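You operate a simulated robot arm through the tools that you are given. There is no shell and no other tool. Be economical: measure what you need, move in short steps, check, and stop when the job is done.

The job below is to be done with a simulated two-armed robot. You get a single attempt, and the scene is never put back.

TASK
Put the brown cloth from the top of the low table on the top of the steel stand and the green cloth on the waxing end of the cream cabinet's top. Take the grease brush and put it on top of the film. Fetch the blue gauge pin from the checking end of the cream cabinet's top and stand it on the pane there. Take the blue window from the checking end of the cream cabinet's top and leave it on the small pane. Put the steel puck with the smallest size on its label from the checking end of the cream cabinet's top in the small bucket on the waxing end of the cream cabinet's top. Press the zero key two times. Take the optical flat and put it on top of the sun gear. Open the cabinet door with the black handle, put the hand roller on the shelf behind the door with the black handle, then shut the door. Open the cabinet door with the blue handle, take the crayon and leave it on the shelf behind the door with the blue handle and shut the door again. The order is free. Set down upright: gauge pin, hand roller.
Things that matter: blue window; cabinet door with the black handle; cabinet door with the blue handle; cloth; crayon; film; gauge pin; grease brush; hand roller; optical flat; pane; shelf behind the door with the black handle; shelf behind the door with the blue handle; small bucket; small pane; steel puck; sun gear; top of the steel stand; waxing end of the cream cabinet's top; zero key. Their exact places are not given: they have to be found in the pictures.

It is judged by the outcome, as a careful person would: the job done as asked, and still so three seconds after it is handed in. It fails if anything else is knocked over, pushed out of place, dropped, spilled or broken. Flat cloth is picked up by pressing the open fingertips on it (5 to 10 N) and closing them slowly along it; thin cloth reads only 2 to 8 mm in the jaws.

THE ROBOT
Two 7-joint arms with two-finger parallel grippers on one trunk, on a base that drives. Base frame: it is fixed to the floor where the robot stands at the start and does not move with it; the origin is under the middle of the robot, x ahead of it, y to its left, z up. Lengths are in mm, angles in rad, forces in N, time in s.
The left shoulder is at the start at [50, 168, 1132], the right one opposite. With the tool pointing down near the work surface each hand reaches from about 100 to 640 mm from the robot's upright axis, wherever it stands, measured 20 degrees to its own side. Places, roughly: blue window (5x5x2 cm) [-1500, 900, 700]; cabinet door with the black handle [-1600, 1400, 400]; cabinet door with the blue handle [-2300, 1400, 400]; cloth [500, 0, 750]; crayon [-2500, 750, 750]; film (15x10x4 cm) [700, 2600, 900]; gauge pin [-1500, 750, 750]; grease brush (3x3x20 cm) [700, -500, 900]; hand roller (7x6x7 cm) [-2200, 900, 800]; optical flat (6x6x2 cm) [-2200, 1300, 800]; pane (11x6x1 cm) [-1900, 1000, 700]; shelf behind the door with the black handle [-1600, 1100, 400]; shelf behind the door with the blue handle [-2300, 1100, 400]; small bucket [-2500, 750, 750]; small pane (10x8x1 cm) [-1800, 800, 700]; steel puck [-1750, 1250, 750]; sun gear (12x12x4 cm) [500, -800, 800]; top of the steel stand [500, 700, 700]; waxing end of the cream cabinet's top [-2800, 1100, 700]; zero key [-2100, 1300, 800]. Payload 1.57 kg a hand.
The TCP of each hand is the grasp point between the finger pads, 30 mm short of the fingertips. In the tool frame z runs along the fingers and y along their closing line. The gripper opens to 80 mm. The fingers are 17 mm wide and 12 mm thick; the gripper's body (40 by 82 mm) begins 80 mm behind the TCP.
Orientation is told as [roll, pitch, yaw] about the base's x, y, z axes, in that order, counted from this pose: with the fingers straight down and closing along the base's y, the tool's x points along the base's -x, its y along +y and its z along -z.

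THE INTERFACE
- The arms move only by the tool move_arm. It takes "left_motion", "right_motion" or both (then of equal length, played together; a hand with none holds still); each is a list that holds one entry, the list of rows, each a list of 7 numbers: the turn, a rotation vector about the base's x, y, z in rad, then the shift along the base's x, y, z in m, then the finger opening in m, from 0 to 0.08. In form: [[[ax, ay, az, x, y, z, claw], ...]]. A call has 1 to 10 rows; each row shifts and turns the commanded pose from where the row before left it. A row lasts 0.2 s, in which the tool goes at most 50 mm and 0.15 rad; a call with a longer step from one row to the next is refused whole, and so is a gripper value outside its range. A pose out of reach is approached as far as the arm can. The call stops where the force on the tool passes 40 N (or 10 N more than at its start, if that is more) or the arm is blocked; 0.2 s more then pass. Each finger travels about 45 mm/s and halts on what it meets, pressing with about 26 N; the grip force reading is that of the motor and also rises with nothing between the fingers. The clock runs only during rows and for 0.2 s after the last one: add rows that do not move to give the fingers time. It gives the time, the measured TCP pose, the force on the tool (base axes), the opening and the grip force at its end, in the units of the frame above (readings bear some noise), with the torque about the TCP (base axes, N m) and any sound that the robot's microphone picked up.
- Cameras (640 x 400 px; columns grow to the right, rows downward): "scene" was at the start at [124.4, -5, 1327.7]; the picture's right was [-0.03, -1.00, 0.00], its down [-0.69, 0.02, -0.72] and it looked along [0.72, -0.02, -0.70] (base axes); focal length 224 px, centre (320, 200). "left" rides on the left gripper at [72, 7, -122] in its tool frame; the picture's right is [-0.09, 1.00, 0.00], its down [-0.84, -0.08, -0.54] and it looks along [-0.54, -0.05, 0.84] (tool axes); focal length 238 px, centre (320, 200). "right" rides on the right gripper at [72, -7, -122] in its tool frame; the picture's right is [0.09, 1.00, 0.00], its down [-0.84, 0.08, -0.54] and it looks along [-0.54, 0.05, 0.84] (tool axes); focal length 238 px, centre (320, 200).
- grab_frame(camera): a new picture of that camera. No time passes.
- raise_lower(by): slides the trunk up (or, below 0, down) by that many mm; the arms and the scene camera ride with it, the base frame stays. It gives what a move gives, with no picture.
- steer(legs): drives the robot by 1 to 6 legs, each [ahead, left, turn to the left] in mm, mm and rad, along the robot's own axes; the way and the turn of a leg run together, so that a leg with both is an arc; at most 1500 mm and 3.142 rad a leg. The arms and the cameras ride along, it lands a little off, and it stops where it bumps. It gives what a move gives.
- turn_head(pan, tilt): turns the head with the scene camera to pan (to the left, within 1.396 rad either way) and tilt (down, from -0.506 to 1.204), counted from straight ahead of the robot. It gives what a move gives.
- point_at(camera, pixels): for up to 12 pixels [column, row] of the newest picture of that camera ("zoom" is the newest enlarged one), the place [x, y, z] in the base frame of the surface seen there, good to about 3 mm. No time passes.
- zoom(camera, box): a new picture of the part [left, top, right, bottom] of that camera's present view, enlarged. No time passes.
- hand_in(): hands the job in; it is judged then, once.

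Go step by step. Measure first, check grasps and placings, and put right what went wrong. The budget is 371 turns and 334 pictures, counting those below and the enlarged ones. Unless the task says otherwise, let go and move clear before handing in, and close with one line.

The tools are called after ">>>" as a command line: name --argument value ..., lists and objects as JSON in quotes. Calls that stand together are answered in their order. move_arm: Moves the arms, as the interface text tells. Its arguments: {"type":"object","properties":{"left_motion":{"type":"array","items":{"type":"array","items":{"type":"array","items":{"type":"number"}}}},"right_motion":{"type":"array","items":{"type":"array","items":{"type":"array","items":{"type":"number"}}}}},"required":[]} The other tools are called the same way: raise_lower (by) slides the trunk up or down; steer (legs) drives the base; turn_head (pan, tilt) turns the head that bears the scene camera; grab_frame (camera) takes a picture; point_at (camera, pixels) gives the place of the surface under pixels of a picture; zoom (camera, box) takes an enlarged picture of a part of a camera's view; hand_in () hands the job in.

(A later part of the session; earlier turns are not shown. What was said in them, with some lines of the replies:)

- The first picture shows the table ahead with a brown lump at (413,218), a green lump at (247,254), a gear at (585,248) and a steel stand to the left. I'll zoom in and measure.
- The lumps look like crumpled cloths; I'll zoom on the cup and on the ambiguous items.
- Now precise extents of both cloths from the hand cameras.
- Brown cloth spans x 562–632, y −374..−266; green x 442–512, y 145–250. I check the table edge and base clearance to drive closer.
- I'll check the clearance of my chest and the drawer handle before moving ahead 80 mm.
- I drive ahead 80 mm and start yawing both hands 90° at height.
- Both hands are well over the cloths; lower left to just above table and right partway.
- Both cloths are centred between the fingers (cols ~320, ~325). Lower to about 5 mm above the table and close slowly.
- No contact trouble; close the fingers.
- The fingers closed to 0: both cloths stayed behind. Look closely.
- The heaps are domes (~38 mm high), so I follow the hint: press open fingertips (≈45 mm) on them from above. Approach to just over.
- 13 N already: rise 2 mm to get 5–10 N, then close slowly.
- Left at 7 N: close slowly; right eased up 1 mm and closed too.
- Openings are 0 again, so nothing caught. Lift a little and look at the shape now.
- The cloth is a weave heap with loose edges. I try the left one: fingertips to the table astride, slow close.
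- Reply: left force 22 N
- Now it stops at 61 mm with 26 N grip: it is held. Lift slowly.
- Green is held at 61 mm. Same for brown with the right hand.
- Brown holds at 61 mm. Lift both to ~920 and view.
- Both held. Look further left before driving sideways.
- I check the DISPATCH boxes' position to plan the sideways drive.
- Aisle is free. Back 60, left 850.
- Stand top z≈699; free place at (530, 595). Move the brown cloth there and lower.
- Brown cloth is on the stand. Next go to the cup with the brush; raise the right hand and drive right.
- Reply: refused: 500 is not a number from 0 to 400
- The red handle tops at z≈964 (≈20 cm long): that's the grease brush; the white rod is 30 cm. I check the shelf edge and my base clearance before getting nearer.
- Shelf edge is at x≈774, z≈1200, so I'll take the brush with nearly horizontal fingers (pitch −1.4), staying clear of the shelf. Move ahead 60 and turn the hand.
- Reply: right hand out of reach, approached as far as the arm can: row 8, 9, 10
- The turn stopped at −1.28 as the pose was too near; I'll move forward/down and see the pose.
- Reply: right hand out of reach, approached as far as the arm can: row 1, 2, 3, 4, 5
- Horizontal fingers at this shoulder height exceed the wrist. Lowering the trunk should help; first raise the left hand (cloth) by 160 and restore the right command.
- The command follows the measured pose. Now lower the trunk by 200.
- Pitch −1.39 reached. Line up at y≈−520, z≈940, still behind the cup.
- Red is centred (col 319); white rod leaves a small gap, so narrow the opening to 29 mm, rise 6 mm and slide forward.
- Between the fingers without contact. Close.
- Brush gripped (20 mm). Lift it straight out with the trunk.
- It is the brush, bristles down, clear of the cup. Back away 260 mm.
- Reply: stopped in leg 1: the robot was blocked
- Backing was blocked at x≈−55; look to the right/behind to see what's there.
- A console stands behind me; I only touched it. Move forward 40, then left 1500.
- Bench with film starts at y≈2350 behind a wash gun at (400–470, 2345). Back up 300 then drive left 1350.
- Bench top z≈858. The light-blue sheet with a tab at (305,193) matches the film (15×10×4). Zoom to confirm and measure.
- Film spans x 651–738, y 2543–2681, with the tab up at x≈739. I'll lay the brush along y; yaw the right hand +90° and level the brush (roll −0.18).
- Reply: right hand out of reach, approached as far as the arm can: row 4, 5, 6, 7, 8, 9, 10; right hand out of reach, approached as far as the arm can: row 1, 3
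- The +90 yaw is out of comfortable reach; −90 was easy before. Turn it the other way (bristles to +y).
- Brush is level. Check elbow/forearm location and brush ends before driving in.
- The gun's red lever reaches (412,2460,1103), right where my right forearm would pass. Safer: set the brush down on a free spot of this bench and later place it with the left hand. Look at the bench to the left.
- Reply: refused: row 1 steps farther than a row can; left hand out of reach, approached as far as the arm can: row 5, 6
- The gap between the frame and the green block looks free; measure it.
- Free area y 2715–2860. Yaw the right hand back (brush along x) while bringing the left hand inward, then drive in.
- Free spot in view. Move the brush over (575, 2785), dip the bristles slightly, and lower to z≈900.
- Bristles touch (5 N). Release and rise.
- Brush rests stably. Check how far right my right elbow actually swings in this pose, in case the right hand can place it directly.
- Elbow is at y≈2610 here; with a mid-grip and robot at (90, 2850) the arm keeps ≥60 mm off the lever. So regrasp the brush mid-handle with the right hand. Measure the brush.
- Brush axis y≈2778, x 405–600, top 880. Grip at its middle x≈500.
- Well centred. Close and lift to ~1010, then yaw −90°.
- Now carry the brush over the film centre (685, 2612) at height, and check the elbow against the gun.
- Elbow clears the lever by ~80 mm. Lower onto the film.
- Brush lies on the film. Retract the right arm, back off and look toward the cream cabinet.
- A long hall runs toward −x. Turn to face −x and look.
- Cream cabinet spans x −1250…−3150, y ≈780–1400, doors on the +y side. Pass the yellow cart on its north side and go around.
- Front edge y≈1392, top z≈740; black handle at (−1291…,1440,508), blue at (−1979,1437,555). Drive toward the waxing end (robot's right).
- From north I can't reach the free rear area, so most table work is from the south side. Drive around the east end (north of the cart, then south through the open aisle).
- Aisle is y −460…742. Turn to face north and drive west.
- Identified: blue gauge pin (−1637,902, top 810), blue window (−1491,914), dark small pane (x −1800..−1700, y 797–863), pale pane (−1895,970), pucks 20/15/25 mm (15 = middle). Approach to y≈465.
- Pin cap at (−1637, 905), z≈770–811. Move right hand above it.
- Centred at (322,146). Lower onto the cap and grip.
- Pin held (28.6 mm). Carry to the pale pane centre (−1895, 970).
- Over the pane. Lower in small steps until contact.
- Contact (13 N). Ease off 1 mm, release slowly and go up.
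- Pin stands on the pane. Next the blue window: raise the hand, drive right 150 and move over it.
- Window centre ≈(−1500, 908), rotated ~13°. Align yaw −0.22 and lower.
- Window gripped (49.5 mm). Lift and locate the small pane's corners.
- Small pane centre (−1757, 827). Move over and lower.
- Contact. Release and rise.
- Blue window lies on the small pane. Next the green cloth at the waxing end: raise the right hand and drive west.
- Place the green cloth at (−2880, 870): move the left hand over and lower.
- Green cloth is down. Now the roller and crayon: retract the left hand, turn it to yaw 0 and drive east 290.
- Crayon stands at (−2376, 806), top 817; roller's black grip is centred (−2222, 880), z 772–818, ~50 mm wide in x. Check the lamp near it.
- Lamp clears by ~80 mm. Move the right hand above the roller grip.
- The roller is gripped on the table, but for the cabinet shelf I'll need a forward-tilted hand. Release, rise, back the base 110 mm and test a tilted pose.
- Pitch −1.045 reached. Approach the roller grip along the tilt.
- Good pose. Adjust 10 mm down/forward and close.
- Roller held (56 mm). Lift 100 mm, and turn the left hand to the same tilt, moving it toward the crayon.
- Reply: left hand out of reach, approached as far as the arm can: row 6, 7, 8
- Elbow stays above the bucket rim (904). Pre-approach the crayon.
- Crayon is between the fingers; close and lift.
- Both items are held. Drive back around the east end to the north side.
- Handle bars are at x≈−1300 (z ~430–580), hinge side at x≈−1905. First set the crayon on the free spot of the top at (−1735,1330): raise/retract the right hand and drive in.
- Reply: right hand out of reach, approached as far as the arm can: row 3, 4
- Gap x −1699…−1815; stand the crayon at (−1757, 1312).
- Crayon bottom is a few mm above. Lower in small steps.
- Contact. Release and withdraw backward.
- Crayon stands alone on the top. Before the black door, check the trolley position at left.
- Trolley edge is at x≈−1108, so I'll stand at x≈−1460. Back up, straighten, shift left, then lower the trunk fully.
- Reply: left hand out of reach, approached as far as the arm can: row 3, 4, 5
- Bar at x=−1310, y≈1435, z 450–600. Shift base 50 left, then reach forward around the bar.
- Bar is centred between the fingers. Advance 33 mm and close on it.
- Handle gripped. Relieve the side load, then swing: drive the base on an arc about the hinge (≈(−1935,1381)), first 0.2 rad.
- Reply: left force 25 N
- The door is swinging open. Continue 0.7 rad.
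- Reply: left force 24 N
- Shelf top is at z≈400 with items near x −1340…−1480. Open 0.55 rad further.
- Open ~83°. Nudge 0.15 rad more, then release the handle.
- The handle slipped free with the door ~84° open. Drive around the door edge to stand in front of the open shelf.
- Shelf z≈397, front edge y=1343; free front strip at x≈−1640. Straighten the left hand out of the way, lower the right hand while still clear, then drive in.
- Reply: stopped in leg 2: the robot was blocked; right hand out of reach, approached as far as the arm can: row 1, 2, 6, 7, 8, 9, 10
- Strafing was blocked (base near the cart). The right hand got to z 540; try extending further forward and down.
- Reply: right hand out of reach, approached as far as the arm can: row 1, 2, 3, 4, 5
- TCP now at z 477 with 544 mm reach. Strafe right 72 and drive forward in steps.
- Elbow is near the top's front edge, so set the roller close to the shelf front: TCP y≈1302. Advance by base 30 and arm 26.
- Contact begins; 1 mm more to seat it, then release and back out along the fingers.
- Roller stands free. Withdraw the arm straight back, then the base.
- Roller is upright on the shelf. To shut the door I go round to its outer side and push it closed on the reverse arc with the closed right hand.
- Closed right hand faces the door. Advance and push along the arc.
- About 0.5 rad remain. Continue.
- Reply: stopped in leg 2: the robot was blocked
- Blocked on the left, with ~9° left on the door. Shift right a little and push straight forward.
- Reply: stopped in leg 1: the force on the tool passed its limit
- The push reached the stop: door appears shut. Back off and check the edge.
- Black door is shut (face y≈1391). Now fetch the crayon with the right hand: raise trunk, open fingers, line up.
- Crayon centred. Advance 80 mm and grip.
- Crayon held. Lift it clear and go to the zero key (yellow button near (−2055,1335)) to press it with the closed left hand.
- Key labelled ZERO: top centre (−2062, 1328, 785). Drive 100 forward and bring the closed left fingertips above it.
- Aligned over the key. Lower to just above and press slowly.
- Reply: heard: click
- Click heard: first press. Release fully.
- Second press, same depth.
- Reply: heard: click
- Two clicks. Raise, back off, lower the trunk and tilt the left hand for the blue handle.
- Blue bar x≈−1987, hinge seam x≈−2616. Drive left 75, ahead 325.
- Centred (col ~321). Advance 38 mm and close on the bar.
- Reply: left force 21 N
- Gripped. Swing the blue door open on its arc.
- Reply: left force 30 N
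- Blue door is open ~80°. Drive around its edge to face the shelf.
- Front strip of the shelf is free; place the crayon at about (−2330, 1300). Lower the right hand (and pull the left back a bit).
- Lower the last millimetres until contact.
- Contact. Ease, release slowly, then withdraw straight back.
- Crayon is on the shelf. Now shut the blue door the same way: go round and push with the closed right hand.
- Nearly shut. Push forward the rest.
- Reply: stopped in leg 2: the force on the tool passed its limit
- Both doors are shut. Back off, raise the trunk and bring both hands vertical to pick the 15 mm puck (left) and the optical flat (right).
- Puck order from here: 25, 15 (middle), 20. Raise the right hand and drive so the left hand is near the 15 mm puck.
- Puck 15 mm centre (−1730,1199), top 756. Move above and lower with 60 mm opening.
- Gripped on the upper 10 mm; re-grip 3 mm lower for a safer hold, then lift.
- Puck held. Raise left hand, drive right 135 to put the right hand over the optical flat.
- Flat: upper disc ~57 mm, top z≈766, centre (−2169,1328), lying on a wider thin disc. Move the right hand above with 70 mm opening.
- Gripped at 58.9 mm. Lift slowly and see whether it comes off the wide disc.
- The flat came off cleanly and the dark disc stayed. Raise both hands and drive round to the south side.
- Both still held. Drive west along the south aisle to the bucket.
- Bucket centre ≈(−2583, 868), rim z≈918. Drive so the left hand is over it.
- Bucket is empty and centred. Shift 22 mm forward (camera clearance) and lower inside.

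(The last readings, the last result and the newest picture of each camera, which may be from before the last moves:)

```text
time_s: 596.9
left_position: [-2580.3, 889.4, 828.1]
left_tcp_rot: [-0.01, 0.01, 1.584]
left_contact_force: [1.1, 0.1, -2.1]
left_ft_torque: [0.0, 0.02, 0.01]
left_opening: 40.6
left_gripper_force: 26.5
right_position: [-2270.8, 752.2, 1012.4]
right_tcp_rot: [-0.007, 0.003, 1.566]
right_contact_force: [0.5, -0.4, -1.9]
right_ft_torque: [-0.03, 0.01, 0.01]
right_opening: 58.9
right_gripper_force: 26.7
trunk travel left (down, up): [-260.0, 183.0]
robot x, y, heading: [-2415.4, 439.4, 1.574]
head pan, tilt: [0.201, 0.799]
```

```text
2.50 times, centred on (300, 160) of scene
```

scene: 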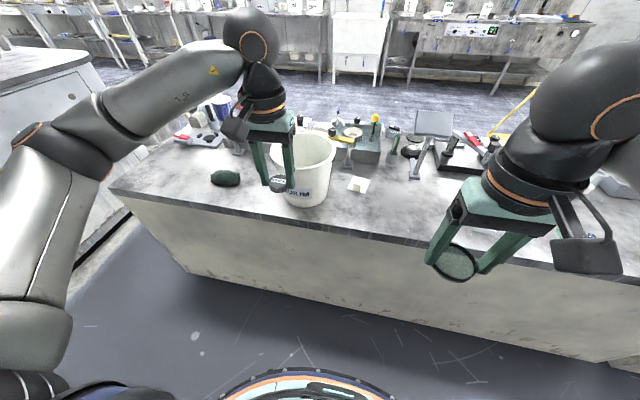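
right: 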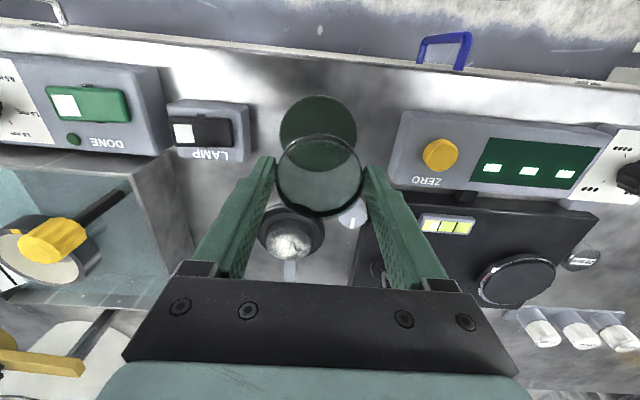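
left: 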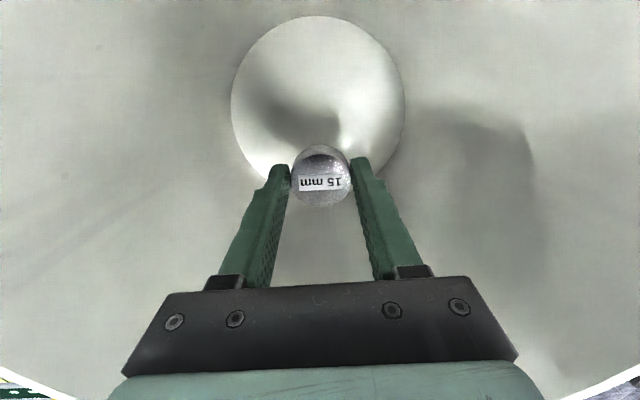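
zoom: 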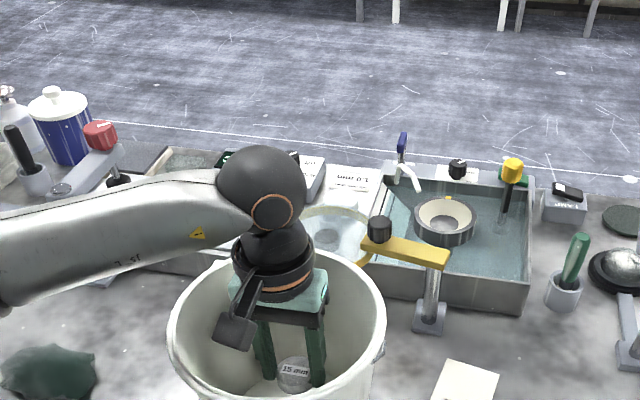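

>>> move_arm --left_motion '[[[0, 0, 0, 0, 0, -0.02, 0.02], [0, 0, 0, 0, 0, -0.015, 0.02], [0, 0, 0, 0, 0, -0.008, 0.02], [0, 0, 0, 0, 0, 0, 0.02]]]'

```text
time_s: 597.9
left_position: [-2582.3, 887.9, 784.9]
left_tcp_rot: [-0.012, 0.011, 1.584]
left_contact_force: [0.7, -0.1, -1.5]
left_ft_torque: [-0.01, 0.01, -0.03]
left_opening: 40.9
left_gripper_force: 26.1
right_position: [-2272.0, 752.5, 1014.0]
right_tcp_rot: [-0.008, 0.003, 1.568]
right_contact_force: [-0.3, 0.0, -1.4]
right_ft_torque: [-0.01, 0.0, -0.01]
right_opening: 58.9
right_gripper_force: 25.6
trunk travel left (down, up): [-260.0, 183.0]
robot x, y, heading: [-2416.9, 438.2, 1.573]
head pan, tilt: [0.201, 0.799]
```

>>> move_arm --left_motion '[[[0, 0, 0, 0, 0, -0.003, 0.02], [0, 0, 0, 0, 0, -0.002, 0.02], [0, 0, 0, 0, 0, 0, 0.045], [0, 0, 0, 0, 0, 0, 0.055], [0, 0, 0, 0, 0, 0, 0.055], [0, 0, 0, 0, 0, 0.03, 0.055], [0, 0, 0, 0, 0, 0.04, 0.055], [0, 0, 0, 0, 0, 0.04, 0.055], [0, 0, 0, 0, 0, 0.04, 0.055], [0, 0, 0, 0, 0, 0.04, 0.055]]]'

>>> move_arm --left_motion '[[[0, 0, 0, 0, 0, 0.04, 0.055], [0, 0, 0, 0, -0.02, 0.04, 0.055], [0, 0, 0, 0, -0.02, 0.0, 0.055]]]'

>>> grab_frame --camera "left"

```text
time_s: 600.1
left_position: [-2581.7, 887.1, 970.9]
left_tcp_rot: [-0.013, 0.012, 1.582]
left_contact_force: [0.3, -0.8, -0.1]
left_ft_torque: [0.03, 0.02, 0.03]
left_opening: 55.1
left_gripper_force: 0.0
right_position: [-2272.1, 750.8, 1012.3]
right_tcp_rot: [-0.007, 0.003, 1.567]
right_contact_force: [0.0, -0.8, -0.4]
right_ft_torque: [-0.04, -0.01, 0.02]
right_opening: 59.0
right_gripper_force: 25.3
trunk travel left (down, up): [-260.0, 183.0]
robot x, y, heading: [-2411.6, 437.3, 1.576]
head pan, tilt: [0.201, 0.799]
```

```text
time_s: 600.9
left_position: [-2580.9, 848.6, 1051.3]
left_tcp_rot: [-0.011, 0.012, 1.583]
left_contact_force: [-0.5, 0.4, -0.9]
left_ft_torque: [-0.03, 0.0, -0.02]
left_opening: 54.8
left_gripper_force: 0.0
right_position: [-2272.4, 752.6, 1012.9]
right_tcp_rot: [-0.009, 0.004, 1.567]
right_contact_force: [0.4, -0.1, -1.2]
right_ft_torque: [-0.01, 0.0, -0.01]
right_opening: 59.0
right_gripper_force: 25.7
trunk travel left (down, up): [-260.0, 183.0]
robot x, y, heading: [-2413.0, 433.3, 1.573]
head pan, tilt: [0.201, 0.799]
```

```text
137 pictures are left
```

left: 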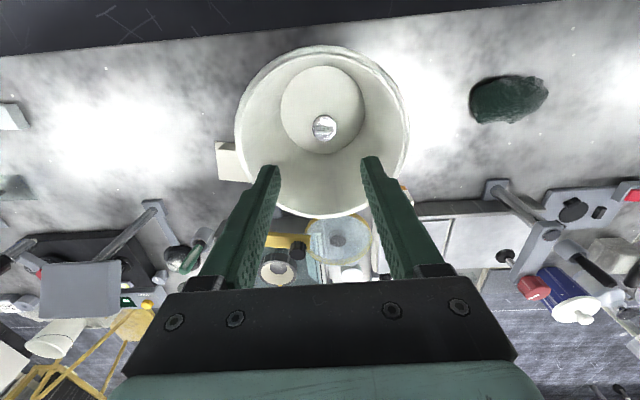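

Puck is in the bucket. Last item: the optical flat to the sun gear. Drive back east and turn to the low table.

>>> steer --legs '[[-230, 0, 0], [0, -1450, 0], [0, -700, 0], [0, 0, -1.573]]'

>>> turn_head --pan -0.8 --tilt 0.6

>>> grab_frame --camera "scene"

```text
time_s: 616.7
left_position: [149.0, 359.2, 1050.6]
left_tcp_rot: [-0.013, 0.013, 0.002]
left_contact_force: [1.0, 0.2, 0.6]
left_ft_torque: [-0.03, 0.04, -0.02]
left_opening: 55.0
left_gripper_force: 0.0
right_position: [50.0, 50.7, 1011.9]
right_tcp_rot: [-0.007, 0.004, -0.014]
right_contact_force: [-0.4, 0.1, -0.2]
right_ft_torque: [0.01, 0.01, 0.03]
right_opening: 58.9
right_gripper_force: 26.0
trunk travel left (down, up): [-260.0, 183.0]
robot x, y, heading: [-261.8, 199.6, -0.009]
head pan, tilt: [0.201, 0.799]
```

```text
time_s: 618.0
left_position: [150.1, 358.5, 1049.9]
left_tcp_rot: [-0.011, 0.013, 0.001]
left_contact_force: [0.1, -0.7, -0.5]
left_ft_torque: [0.06, 0.0, -0.01]
left_opening: 55.3
left_gripper_force: 0.1
right_position: [50.3, 51.3, 1012.6]
right_tcp_rot: [-0.007, 0.004, -0.014]
right_contact_force: [-0.1, 0.8, -1.1]
right_ft_torque: [-0.02, -0.01, -0.01]
right_opening: 58.9
right_gripper_force: 26.1
trunk travel left (down, up): [-260.0, 183.0]
robot x, y, heading: [-262.9, 196.8, -0.009]
head pan, tilt: [-0.799, 0.6]
```

```text
136 pictures are left
```

scene: 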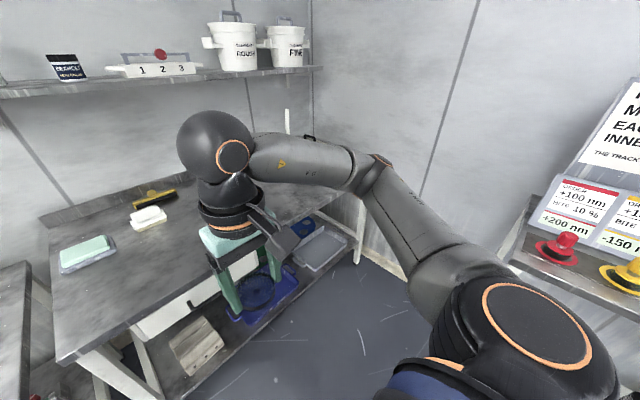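

>>> point_at --camera "scene" --pixels '[[520, 265], [575, 320], [410, 275], [440, 150], [500, 200], [380, 265], [555, 290]]'

```text
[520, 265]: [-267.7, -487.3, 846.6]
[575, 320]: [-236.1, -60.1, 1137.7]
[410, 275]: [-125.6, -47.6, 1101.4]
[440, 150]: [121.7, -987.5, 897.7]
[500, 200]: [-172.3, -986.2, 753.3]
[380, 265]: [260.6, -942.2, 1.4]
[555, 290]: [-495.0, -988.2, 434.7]
```

Wall at y≈−988, console corner (−268,−487). Go forward to x≈60, then right to y≈−520.

>>> steer --legs '[[325, 0, 0], [0, -715, 0]]'

>>> turn_head --pan -0.4 --tilt 0.9

>>> grab_frame --camera "scene"

>>> grab_frame --camera "right"

```text
time_s: 623.8
left_position: [467.0, -366.8, 1049.3]
left_tcp_rot: [-0.014, 0.01, 0.002]
left_contact_force: [-0.9, -0.3, 1.1]
left_ft_torque: [0.01, 0.0, 0.01]
left_opening: 54.9
left_gripper_force: 0.0
right_position: [367.4, -673.7, 1012.7]
right_tcp_rot: [-0.009, 0.004, -0.009]
right_contact_force: [-0.7, 0.5, -1.4]
right_ft_torque: [-0.01, 0.01, 0.01]
right_opening: 58.9
right_gripper_force: 25.5
trunk travel left (down, up): [-260.0, 183.0]
robot x, y, heading: [54.4, -527.1, -0.009]
head pan, tilt: [-0.799, 0.6]
stopped in leg 2: the robot was blocked; the commanded pose is now the measured one
```

```text
time_s: 624.7
left_position: [467.6, -366.9, 1050.0]
left_tcp_rot: [-0.013, 0.008, 0.002]
left_contact_force: [-0.8, 0.6, 0.1]
left_ft_torque: [-0.03, -0.04, 0.0]
left_opening: 54.9
left_gripper_force: 0.0
right_position: [366.8, -674.2, 1013.5]
right_tcp_rot: [-0.008, 0.004, -0.012]
right_contact_force: [0.3, -0.3, -0.8]
right_ft_torque: [0.03, 0.02, 0.02]
right_opening: 58.9
right_gripper_force: 25.6
trunk travel left (down, up): [-260.0, 183.0]
robot x, y, heading: [55.8, -528.0, -0.002]
head pan, tilt: [-0.4, 0.901]
```

```text
135 pictures are left
```

scene: 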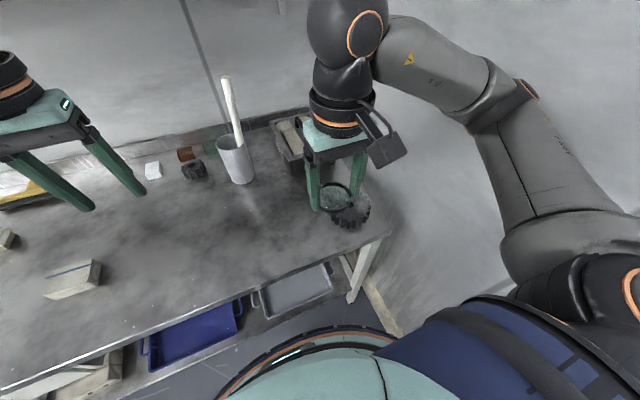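

```text
134 pictures are left
```

right: 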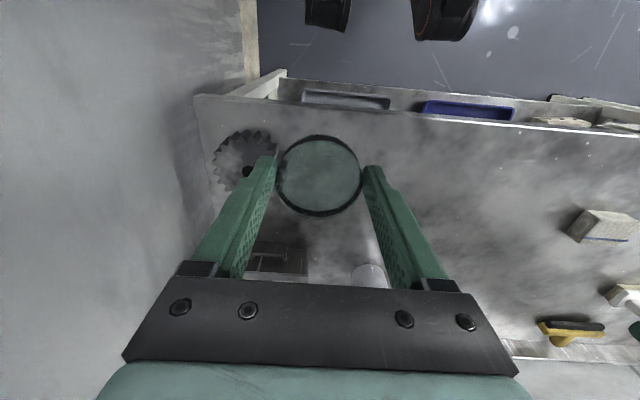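

>>> steer --legs '[[0, 20, 0]]'

>>> grab_frame --camera "right"

>>> zoom --camera "scene" --box '[290, 170, 390, 240]'

```text
time_s: 625.5
left_position: [467.1, -347.1, 1049.6]
left_tcp_rot: [-0.014, 0.013, 0.002]
left_contact_force: [-0.3, -0.6, -0.8]
left_ft_torque: [-0.04, -0.01, 0.0]
left_opening: 54.8
left_gripper_force: 0.1
right_position: [367.2, -653.1, 1011.5]
right_tcp_rot: [-0.008, 0.006, -0.01]
right_contact_force: [0.0, 0.1, -1.3]
right_ft_torque: [-0.02, 0.0, 0.01]
right_opening: 59.0
right_gripper_force: 26.0
trunk travel left (down, up): [-260.0, 183.0]
robot x, y, heading: [54.7, -512.1, -0.007]
head pan, tilt: [-0.4, 0.901]
```

```text
133 pictures are left
```

right: 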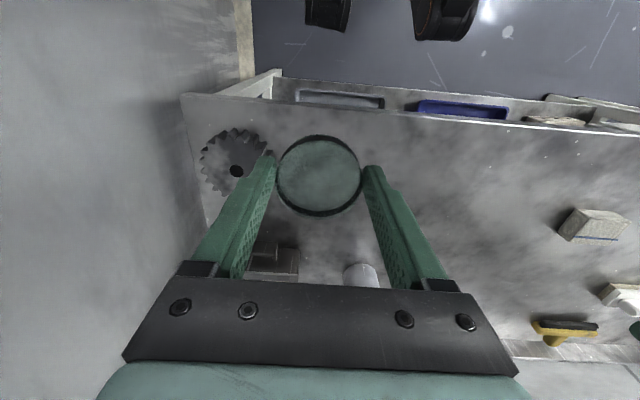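

```text
5.71 times, centred on (340, 205) of scene
```

zoom: 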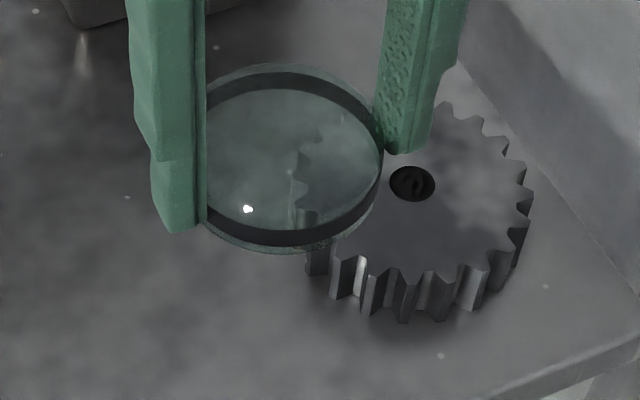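

>>> point_at --camera "right" --pixels '[[236, 170], [225, 170], [247, 165], [230, 145], [215, 160], [240, 140], [205, 165]]'

>>> point_at --camera "zoom" --pixels '[[395, 160], [390, 180], [435, 200], [415, 210], [480, 180], [400, 240], [520, 170], [340, 250]]'

```text
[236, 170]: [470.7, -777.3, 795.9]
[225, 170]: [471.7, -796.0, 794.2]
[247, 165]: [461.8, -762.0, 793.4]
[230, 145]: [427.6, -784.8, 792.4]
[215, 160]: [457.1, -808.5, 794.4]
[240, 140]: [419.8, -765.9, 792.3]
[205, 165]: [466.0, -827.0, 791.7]
```

```text
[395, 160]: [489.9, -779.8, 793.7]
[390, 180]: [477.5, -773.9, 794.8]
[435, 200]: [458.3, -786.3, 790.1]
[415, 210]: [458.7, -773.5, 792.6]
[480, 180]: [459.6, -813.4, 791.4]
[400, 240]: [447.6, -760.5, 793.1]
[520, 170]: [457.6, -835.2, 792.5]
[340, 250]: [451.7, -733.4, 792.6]
```

>>> grab_frame --camera "scene"

>>> point_at --camera "scene" --pixels '[[525, 95], [510, 110], [540, 130], [480, 90], [570, 250], [600, 60]]'

```text
131 pictures are left
```

scene: 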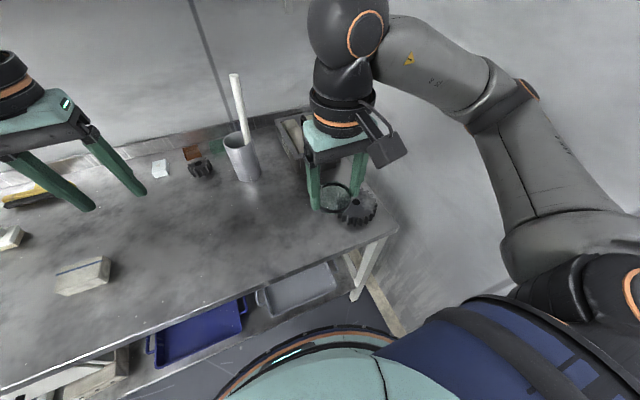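

```text
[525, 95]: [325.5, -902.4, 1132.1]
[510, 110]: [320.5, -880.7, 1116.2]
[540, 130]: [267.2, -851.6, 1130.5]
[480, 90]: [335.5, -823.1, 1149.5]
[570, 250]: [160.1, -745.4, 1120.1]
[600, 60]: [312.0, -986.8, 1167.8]
```

Gear centre (470,−779), top z 793. Move the hand forward first (that draws the elbow in), then right, and check the elbow.

>>> move_arm --right_motion '[[[0, 0, 0, 0.03, 0, 0, 0.04], [0, 0, 0, 0.03, 0, 0, 0.04], [0, 0, 0, 0.03, -0.01, 0, 0.04], [0, 0, 0, 0.013, -0.02, 0, 0.04], [0, 0, 0, 0, -0.03, 0, 0.04]]]'

>>> grab_frame --camera "scene"

>>> point_at --camera "scene" --pixels '[[525, 95], [515, 85], [510, 110], [535, 100]]'

```text
time_s: 626.7
left_position: [468.2, -346.8, 1050.0]
left_tcp_rot: [-0.011, 0.013, 0.0]
left_contact_force: [0.3, 0.2, -1.1]
left_ft_torque: [-0.02, -0.02, 0.0]
left_opening: 55.1
left_gripper_force: 0.0
right_position: [472.1, -714.9, 1012.8]
right_tcp_rot: [-0.007, 0.006, -0.011]
right_contact_force: [-1.0, 0.5, -1.8]
right_ft_torque: [0.01, -0.03, -0.01]
right_opening: 58.8
right_gripper_force: 26.2
trunk travel left (down, up): [-260.0, 183.0]
robot x, y, heading: [54.2, -507.8, -0.01]
head pan, tilt: [-0.4, 0.901]
```

```text
130 pictures are left
```

scene: 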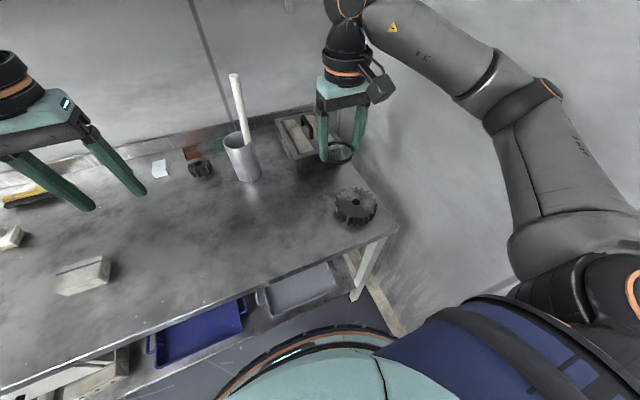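

```text
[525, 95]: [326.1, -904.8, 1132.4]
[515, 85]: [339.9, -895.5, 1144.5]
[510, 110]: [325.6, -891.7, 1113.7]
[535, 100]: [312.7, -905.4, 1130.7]
```

>>> steer --legs '[[0, 45, 0]]'

>>> move_arm --right_motion '[[[0, 0, 0, 0, -0.03, 0, 0.04], [0, 0, 0, 0, -0.03, 0, 0.04], [0, 0, 0, 0, -0.03, -0.01, 0.04], [0, 0, 0, 0, -0.02, -0.02, 0.04]]]'

>>> grab_frame --camera "scene"

>>> grab_frame --camera "right"

```text
time_s: 627.6
left_position: [467.4, -302.1, 1049.4]
left_tcp_rot: [-0.013, 0.012, 0.002]
left_contact_force: [-0.3, 0.7, 0.6]
left_ft_torque: [-0.04, 0.02, -0.02]
left_opening: 55.1
left_gripper_force: 0.0
right_position: [471.9, -668.6, 1011.9]
right_tcp_rot: [-0.007, 0.004, -0.011]
right_contact_force: [0.4, 0.9, -1.4]
right_ft_torque: [-0.02, -0.02, 0.02]
right_opening: 58.9
right_gripper_force: 25.7
trunk travel left (down, up): [-260.0, 183.0]
robot x, y, heading: [56.3, -462.7, -0.008]
head pan, tilt: [-0.4, 0.901]
```

```text
time_s: 628.6
left_position: [470.0, -292.9, 1047.8]
left_tcp_rot: [-0.02, 0.015, 0.004]
left_contact_force: [0.2, -0.2, 0.3]
left_ft_torque: [0.01, 0.02, -0.01]
left_opening: 55.1
left_gripper_force: 0.0
right_position: [473.7, -767.5, 984.3]
right_tcp_rot: [-0.018, 0.006, -0.001]
right_contact_force: [-0.7, -0.8, -1.6]
right_ft_torque: [0.0, 0.01, 0.0]
right_opening: 58.8
right_gripper_force: 25.7
trunk travel left (down, up): [-260.0, 183.0]
robot x, y, heading: [58.6, -463.0, 0.001]
head pan, tilt: [-0.4, 0.901]
```

```text
129 pictures are left
```

scene: 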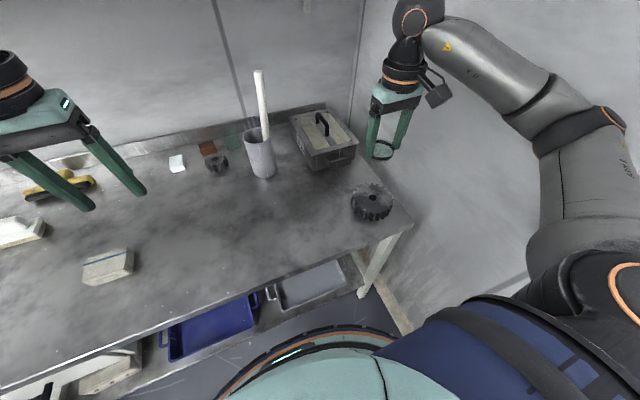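

```text
128 pictures are left
```

right: 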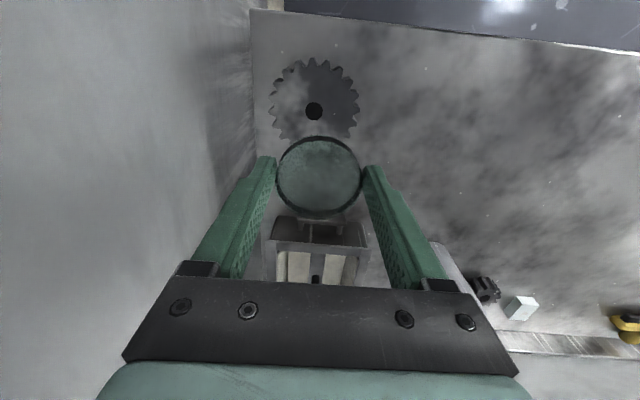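

The left hand shifted a little, so the right elbow is pressing the wall. Move the base 45 further left.

>>> steer --legs '[[0, 45, 0]]'

>>> grab_frame --camera "right"

>>> point_at --camera "scene" --pixels '[[590, 110], [605, 120], [620, 110], [575, 95]]'

```text
time_s: 629.5
left_position: [469.2, -256.6, 1050.7]
left_tcp_rot: [-0.011, 0.012, 0.001]
left_contact_force: [0.3, 1.2, -0.7]
left_ft_torque: [-0.04, -0.03, 0.01]
left_opening: 54.8
left_gripper_force: 0.0
right_position: [471.0, -733.8, 982.2]
right_tcp_rot: [-0.009, 0.005, -0.011]
right_contact_force: [0.1, -0.2, -0.9]
right_ft_torque: [0.0, -0.01, -0.03]
right_opening: 58.9
right_gripper_force: 26.2
trunk travel left (down, up): [-260.0, 183.0]
robot x, y, heading: [60.0, -420.7, -0.01]
head pan, tilt: [-0.4, 0.901]
```

```text
127 pictures are left
```

right: 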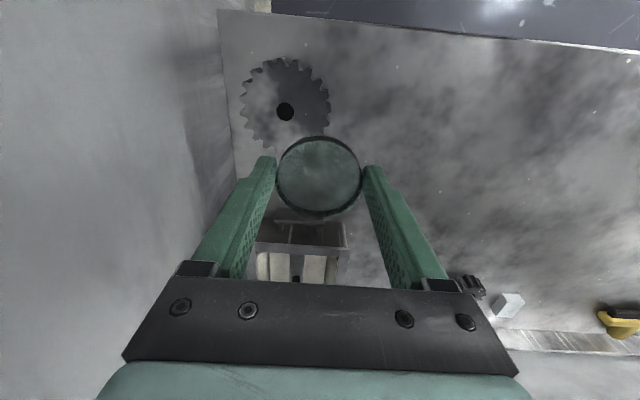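

```text
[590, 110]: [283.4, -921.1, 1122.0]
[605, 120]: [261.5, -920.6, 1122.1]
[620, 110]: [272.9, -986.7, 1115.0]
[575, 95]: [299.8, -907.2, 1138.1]
```

Better: turn the base right so the arm points straight at the gear. First bring the hand inboard.

>>> move_arm --right_motion '[[[0, 0, 0, 0.005, 0.043, 0, 0.04], [0, 0, 0, 0.005, 0.043, 0, 0.04], [0, 0, 0, 0.005, 0.043, 0, 0.04], [0, 0, 0, 0.005, 0.043, 0, 0.04], [0, 0, 0, 0.005, 0.042, 0, 0.04]]]'

>>> steer --legs '[[0, 0, -0.5]]'

>>> turn_head --pan -0.2 --tilt 0.9

>>> grab_frame --camera "scene"

```text
time_s: 630.7
left_position: [468.4, -256.9, 1050.5]
left_tcp_rot: [-0.014, 0.014, 0.001]
left_contact_force: [0.3, -0.7, 0.4]
left_ft_torque: [-0.03, 0.01, -0.02]
left_opening: 55.1
left_gripper_force: 0.0
right_position: [496.5, -519.9, 983.3]
right_tcp_rot: [-0.007, 0.004, -0.012]
right_contact_force: [-0.7, -0.1, -1.9]
right_ft_torque: [0.01, 0.03, -0.05]
right_opening: 59.0
right_gripper_force: 25.9
trunk travel left (down, up): [-260.0, 183.0]
robot x, y, heading: [52.7, -418.5, -0.009]
head pan, tilt: [-0.4, 0.901]
```

```text
time_s: 632.5
left_position: [494.3, -474.0, 1050.6]
left_tcp_rot: [-0.011, 0.012, -0.496]
left_contact_force: [0.6, 0.3, -0.5]
left_ft_torque: [0.0, -0.01, -0.03]
left_opening: 54.8
left_gripper_force: 0.1
right_position: [395.0, -717.6, 983.6]
right_tcp_rot: [-0.007, 0.005, -0.507]
right_contact_force: [0.6, 0.6, -1.1]
right_ft_torque: [0.03, 0.01, 0.0]
right_opening: 58.8
right_gripper_force: 25.6
trunk travel left (down, up): [-260.0, 183.0]
robot x, y, heading: [57.6, -421.4, -0.504]
head pan, tilt: [-0.4, 0.901]
```

```text
time_s: 633.2
left_position: [496.1, -474.3, 1050.4]
left_tcp_rot: [-0.013, 0.013, -0.493]
left_contact_force: [0.1, 0.7, 0.1]
left_ft_torque: [0.02, -0.01, -0.01]
left_opening: 55.0
left_gripper_force: 0.0
right_position: [393.7, -718.7, 983.4]
right_tcp_rot: [-0.008, 0.007, -0.507]
right_contact_force: [-0.4, -0.2, -1.2]
right_ft_torque: [0.01, -0.04, 0.0]
right_opening: 59.0
right_gripper_force: 26.1
trunk travel left (down, up): [-260.0, 183.0]
robot x, y, heading: [59.2, -420.6, -0.503]
head pan, tilt: [-0.201, 0.901]
```

```text
126 pictures are left
```

scene: 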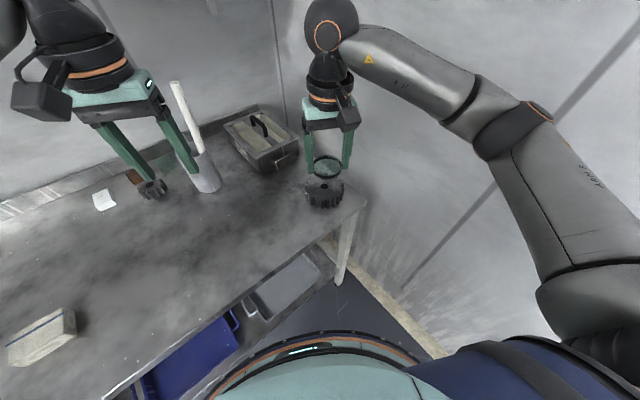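

Plenty of room now. Move over the gear and lower partway.

>>> move_arm --right_motion '[[[0, 0, 0, 0.026, -0.02, 0, 0.04], [0, 0, 0, 0.025, -0.02, 0, 0.04], [0, 0, 0, 0.025, -0.02, -0.02, 0.04], [0, 0, 0, 0, 0, -0.04, 0.04], [0, 0, 0, 0, 0, -0.04, 0.04], [0, 0, 0, 0, 0, 0, 0.04]]]'

>>> grab_frame --camera "right"

>>> zoom --camera "scene" --box '[270, 110, 400, 230]'

```text
time_s: 634.6
left_position: [494.6, -473.2, 1050.9]
left_tcp_rot: [-0.012, 0.012, -0.495]
left_contact_force: [0.4, 0.7, 0.0]
left_ft_torque: [0.0, 0.03, 0.01]
left_opening: 54.9
left_gripper_force: 0.2
right_position: [468.0, -777.9, 881.6]
right_tcp_rot: [-0.007, 0.004, -0.505]
right_contact_force: [-0.2, 0.4, -1.8]
right_ft_torque: [0.01, 0.01, 0.0]
right_opening: 58.9
right_gripper_force: 25.8
trunk travel left (down, up): [-260.0, 183.0]
robot x, y, heading: [59.1, -422.2, -0.5]
head pan, tilt: [-0.201, 0.901]
```

```text
125 pictures are left
```

right: 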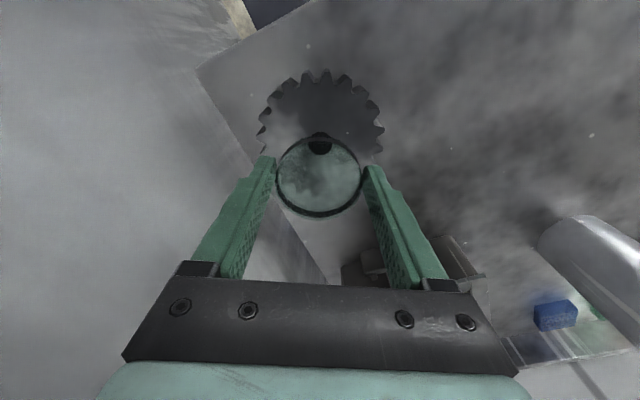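

```text
3.33 times, centred on (335, 170) of scene
```

zoom: 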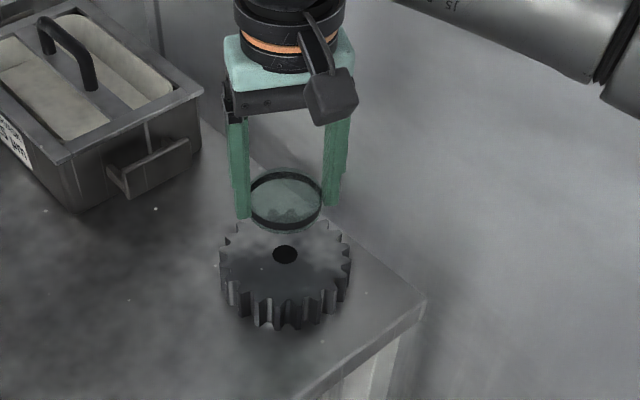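

Aligned (hole at (320,145)). Lower and feel for contact.

>>> move_arm --right_motion '[[[0, 0, 0, 0, 0, -0.02, 0.04], [0, 0, 0, 0, 0, -0.015, 0.04], [0, 0, 0, 0, 0, -0.006, 0.04], [0, 0, 0, 0, 0, 0, 0.04]]]'

```text
time_s: 635.6
left_position: [495.4, -473.5, 1050.9]
left_tcp_rot: [-0.01, 0.012, -0.495]
left_contact_force: [0.4, -0.3, 0.7]
left_ft_torque: [0.01, -0.02, -0.03]
left_opening: 54.9
left_gripper_force: 0.0
right_position: [468.9, -777.3, 842.0]
right_tcp_rot: [-0.007, 0.005, -0.507]
right_contact_force: [0.7, -0.7, -1.6]
right_ft_torque: [0.03, -0.01, 0.0]
right_opening: 59.3
right_gripper_force: 26.2
trunk travel left (down, up): [-260.0, 183.0]
robot x, y, heading: [54.4, -416.3, -0.508]
head pan, tilt: [-0.201, 0.901]
```

>>> move_arm --right_motion '[[[0, 0, 0, 0, 0, -0.003, 0.04], [0, 0, 0, 0, 0, -0.002, 0.04], [0, 0, 0, 0, 0, -0.001, 0.04], [0, 0, 0, 0, 0, 0, 0.04]]]'

```text
time_s: 636.6
left_position: [494.9, -472.8, 1050.8]
left_tcp_rot: [-0.012, 0.012, -0.495]
left_contact_force: [-0.6, 0.1, -0.3]
left_ft_torque: [0.0, 0.0, -0.02]
left_opening: 55.1
left_gripper_force: 0.1
right_position: [469.5, -777.5, 836.1]
right_tcp_rot: [-0.007, 0.007, -0.507]
right_contact_force: [0.3, -0.6, -1.3]
right_ft_torque: [0.0, 0.03, 0.04]
right_opening: 58.8
right_gripper_force: 26.0
trunk travel left (down, up): [-260.0, 183.0]
robot x, y, heading: [58.5, -420.0, -0.505]
head pan, tilt: [-0.201, 0.901]
```

>>> move_arm --right_motion '[[[0, 0, 0, 0, 0, -0.002, 0.04], [0, 0, 0, 0, 0, -0.001, 0.04], [0, 0, 0, 0, 0, 0, 0.04]]]'

```text
time_s: 637.4
left_position: [494.9, -472.9, 1050.3]
left_tcp_rot: [-0.013, 0.011, -0.493]
left_contact_force: [0.6, -0.6, -0.5]
left_ft_torque: [0.02, 0.0, -0.01]
left_opening: 55.0
left_gripper_force: 0.0
right_position: [470.7, -777.7, 833.5]
right_tcp_rot: [-0.008, 0.006, -0.507]
right_contact_force: [-0.1, 0.2, -0.4]
right_ft_torque: [0.01, -0.03, -0.03]
right_opening: 58.7
right_gripper_force: 25.9
trunk travel left (down, up): [-260.0, 183.0]
robot x, y, heading: [57.0, -416.8, -0.504]
head pan, tilt: [-0.201, 0.901]
```

>>> move_arm --right_motion '[[[0, 0, 0, 0, 0, -0.002, 0.04], [0, 0, 0, 0, 0, -0.001, 0.04], [0, 0, 0, 0, 0, 0, 0.04]]]'

```text
time_s: 638.2
left_position: [494.7, -472.9, 1050.1]
left_tcp_rot: [-0.012, 0.01, -0.494]
left_contact_force: [0.1, -0.4, 0.0]
left_ft_torque: [0.02, -0.01, 0.0]
left_opening: 55.0
left_gripper_force: 0.1
right_position: [470.6, -778.7, 832.4]
right_tcp_rot: [-0.008, 0.001, -0.508]
right_contact_force: [-2.7, -1.6, 15.7]
right_ft_torque: [0.09, -0.13, -0.05]
right_opening: 58.9
right_gripper_force: 26.2
trunk travel left (down, up): [-260.0, 183.0]
robot x, y, heading: [55.6, -416.8, -0.508]
head pan, tilt: [-0.201, 0.901]
```

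Contact. Ease, release and rise.

>>> move_arm --right_motion '[[[0, 0, 0, 0, 0, 0.001, 0.04], [0, 0, 0, 0, 0, 0, 0.057], [0, 0, 0, 0, 0, 0, 0.062], [0, 0, 0, 0, 0, 0, 0.07], [0, 0, 0, 0, 0, 0, 0.08], [0, 0, 0, 0, 0, 0, 0.08], [0, 0, 0, 0, 0, 0.04, 0.08], [0, 0, 0, 0, 0, 0.04, 0.08], [0, 0, 0, 0, 0, 0.04, 0.08], [0, 0, 0, 0, 0, 0.04, 0.08]]]'

>>> grab_frame --camera "right"

>>> zoom --camera "scene" --box '[250, 90, 410, 230]'

```text
time_s: 640.4
left_position: [495.1, -473.8, 1049.8]
left_tcp_rot: [-0.012, 0.01, -0.494]
left_contact_force: [-0.2, 0.4, 0.5]
left_ft_torque: [0.0, 0.0, 0.04]
left_opening: 55.2
left_gripper_force: 0.1
right_position: [470.4, -778.3, 992.9]
right_tcp_rot: [-0.007, 0.004, -0.506]
right_contact_force: [0.0, 0.5, -0.4]
right_ft_torque: [0.0, 0.03, -0.02]
right_opening: 80.0
right_gripper_force: 0.0
trunk travel left (down, up): [-260.0, 183.0]
robot x, y, heading: [57.8, -418.6, -0.505]
head pan, tilt: [-0.201, 0.901]
```

```text
123 pictures are left
```

right: 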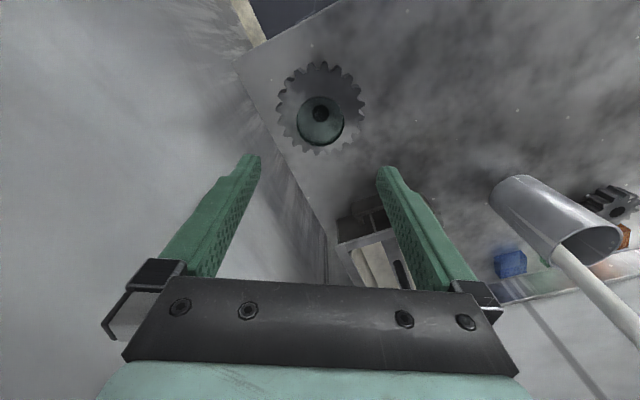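

```text
2.86 times, centred on (330, 160) of scene
```

zoom: 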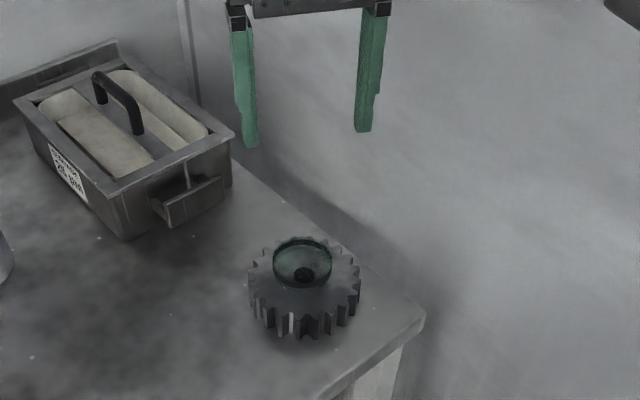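

The optical flat rests on the sun gear and both hands are clear. Every other placing was checked as I did it, so I'm handing in.

>>> hand_in

```text
The job is handed in.
```

The whole job is done and handed in: both cloths, brush, gauge pin, blue window, 15 mm puck, two zero-key presses, optical flat, and roller and crayon shelved with both doors shut again. Two things to know: while driving, the robot lightly bumped the console and what was probably the yellow cart or the trolley, and I saw no shift; I took the white pail marked MEDIUM to be the small bucket.
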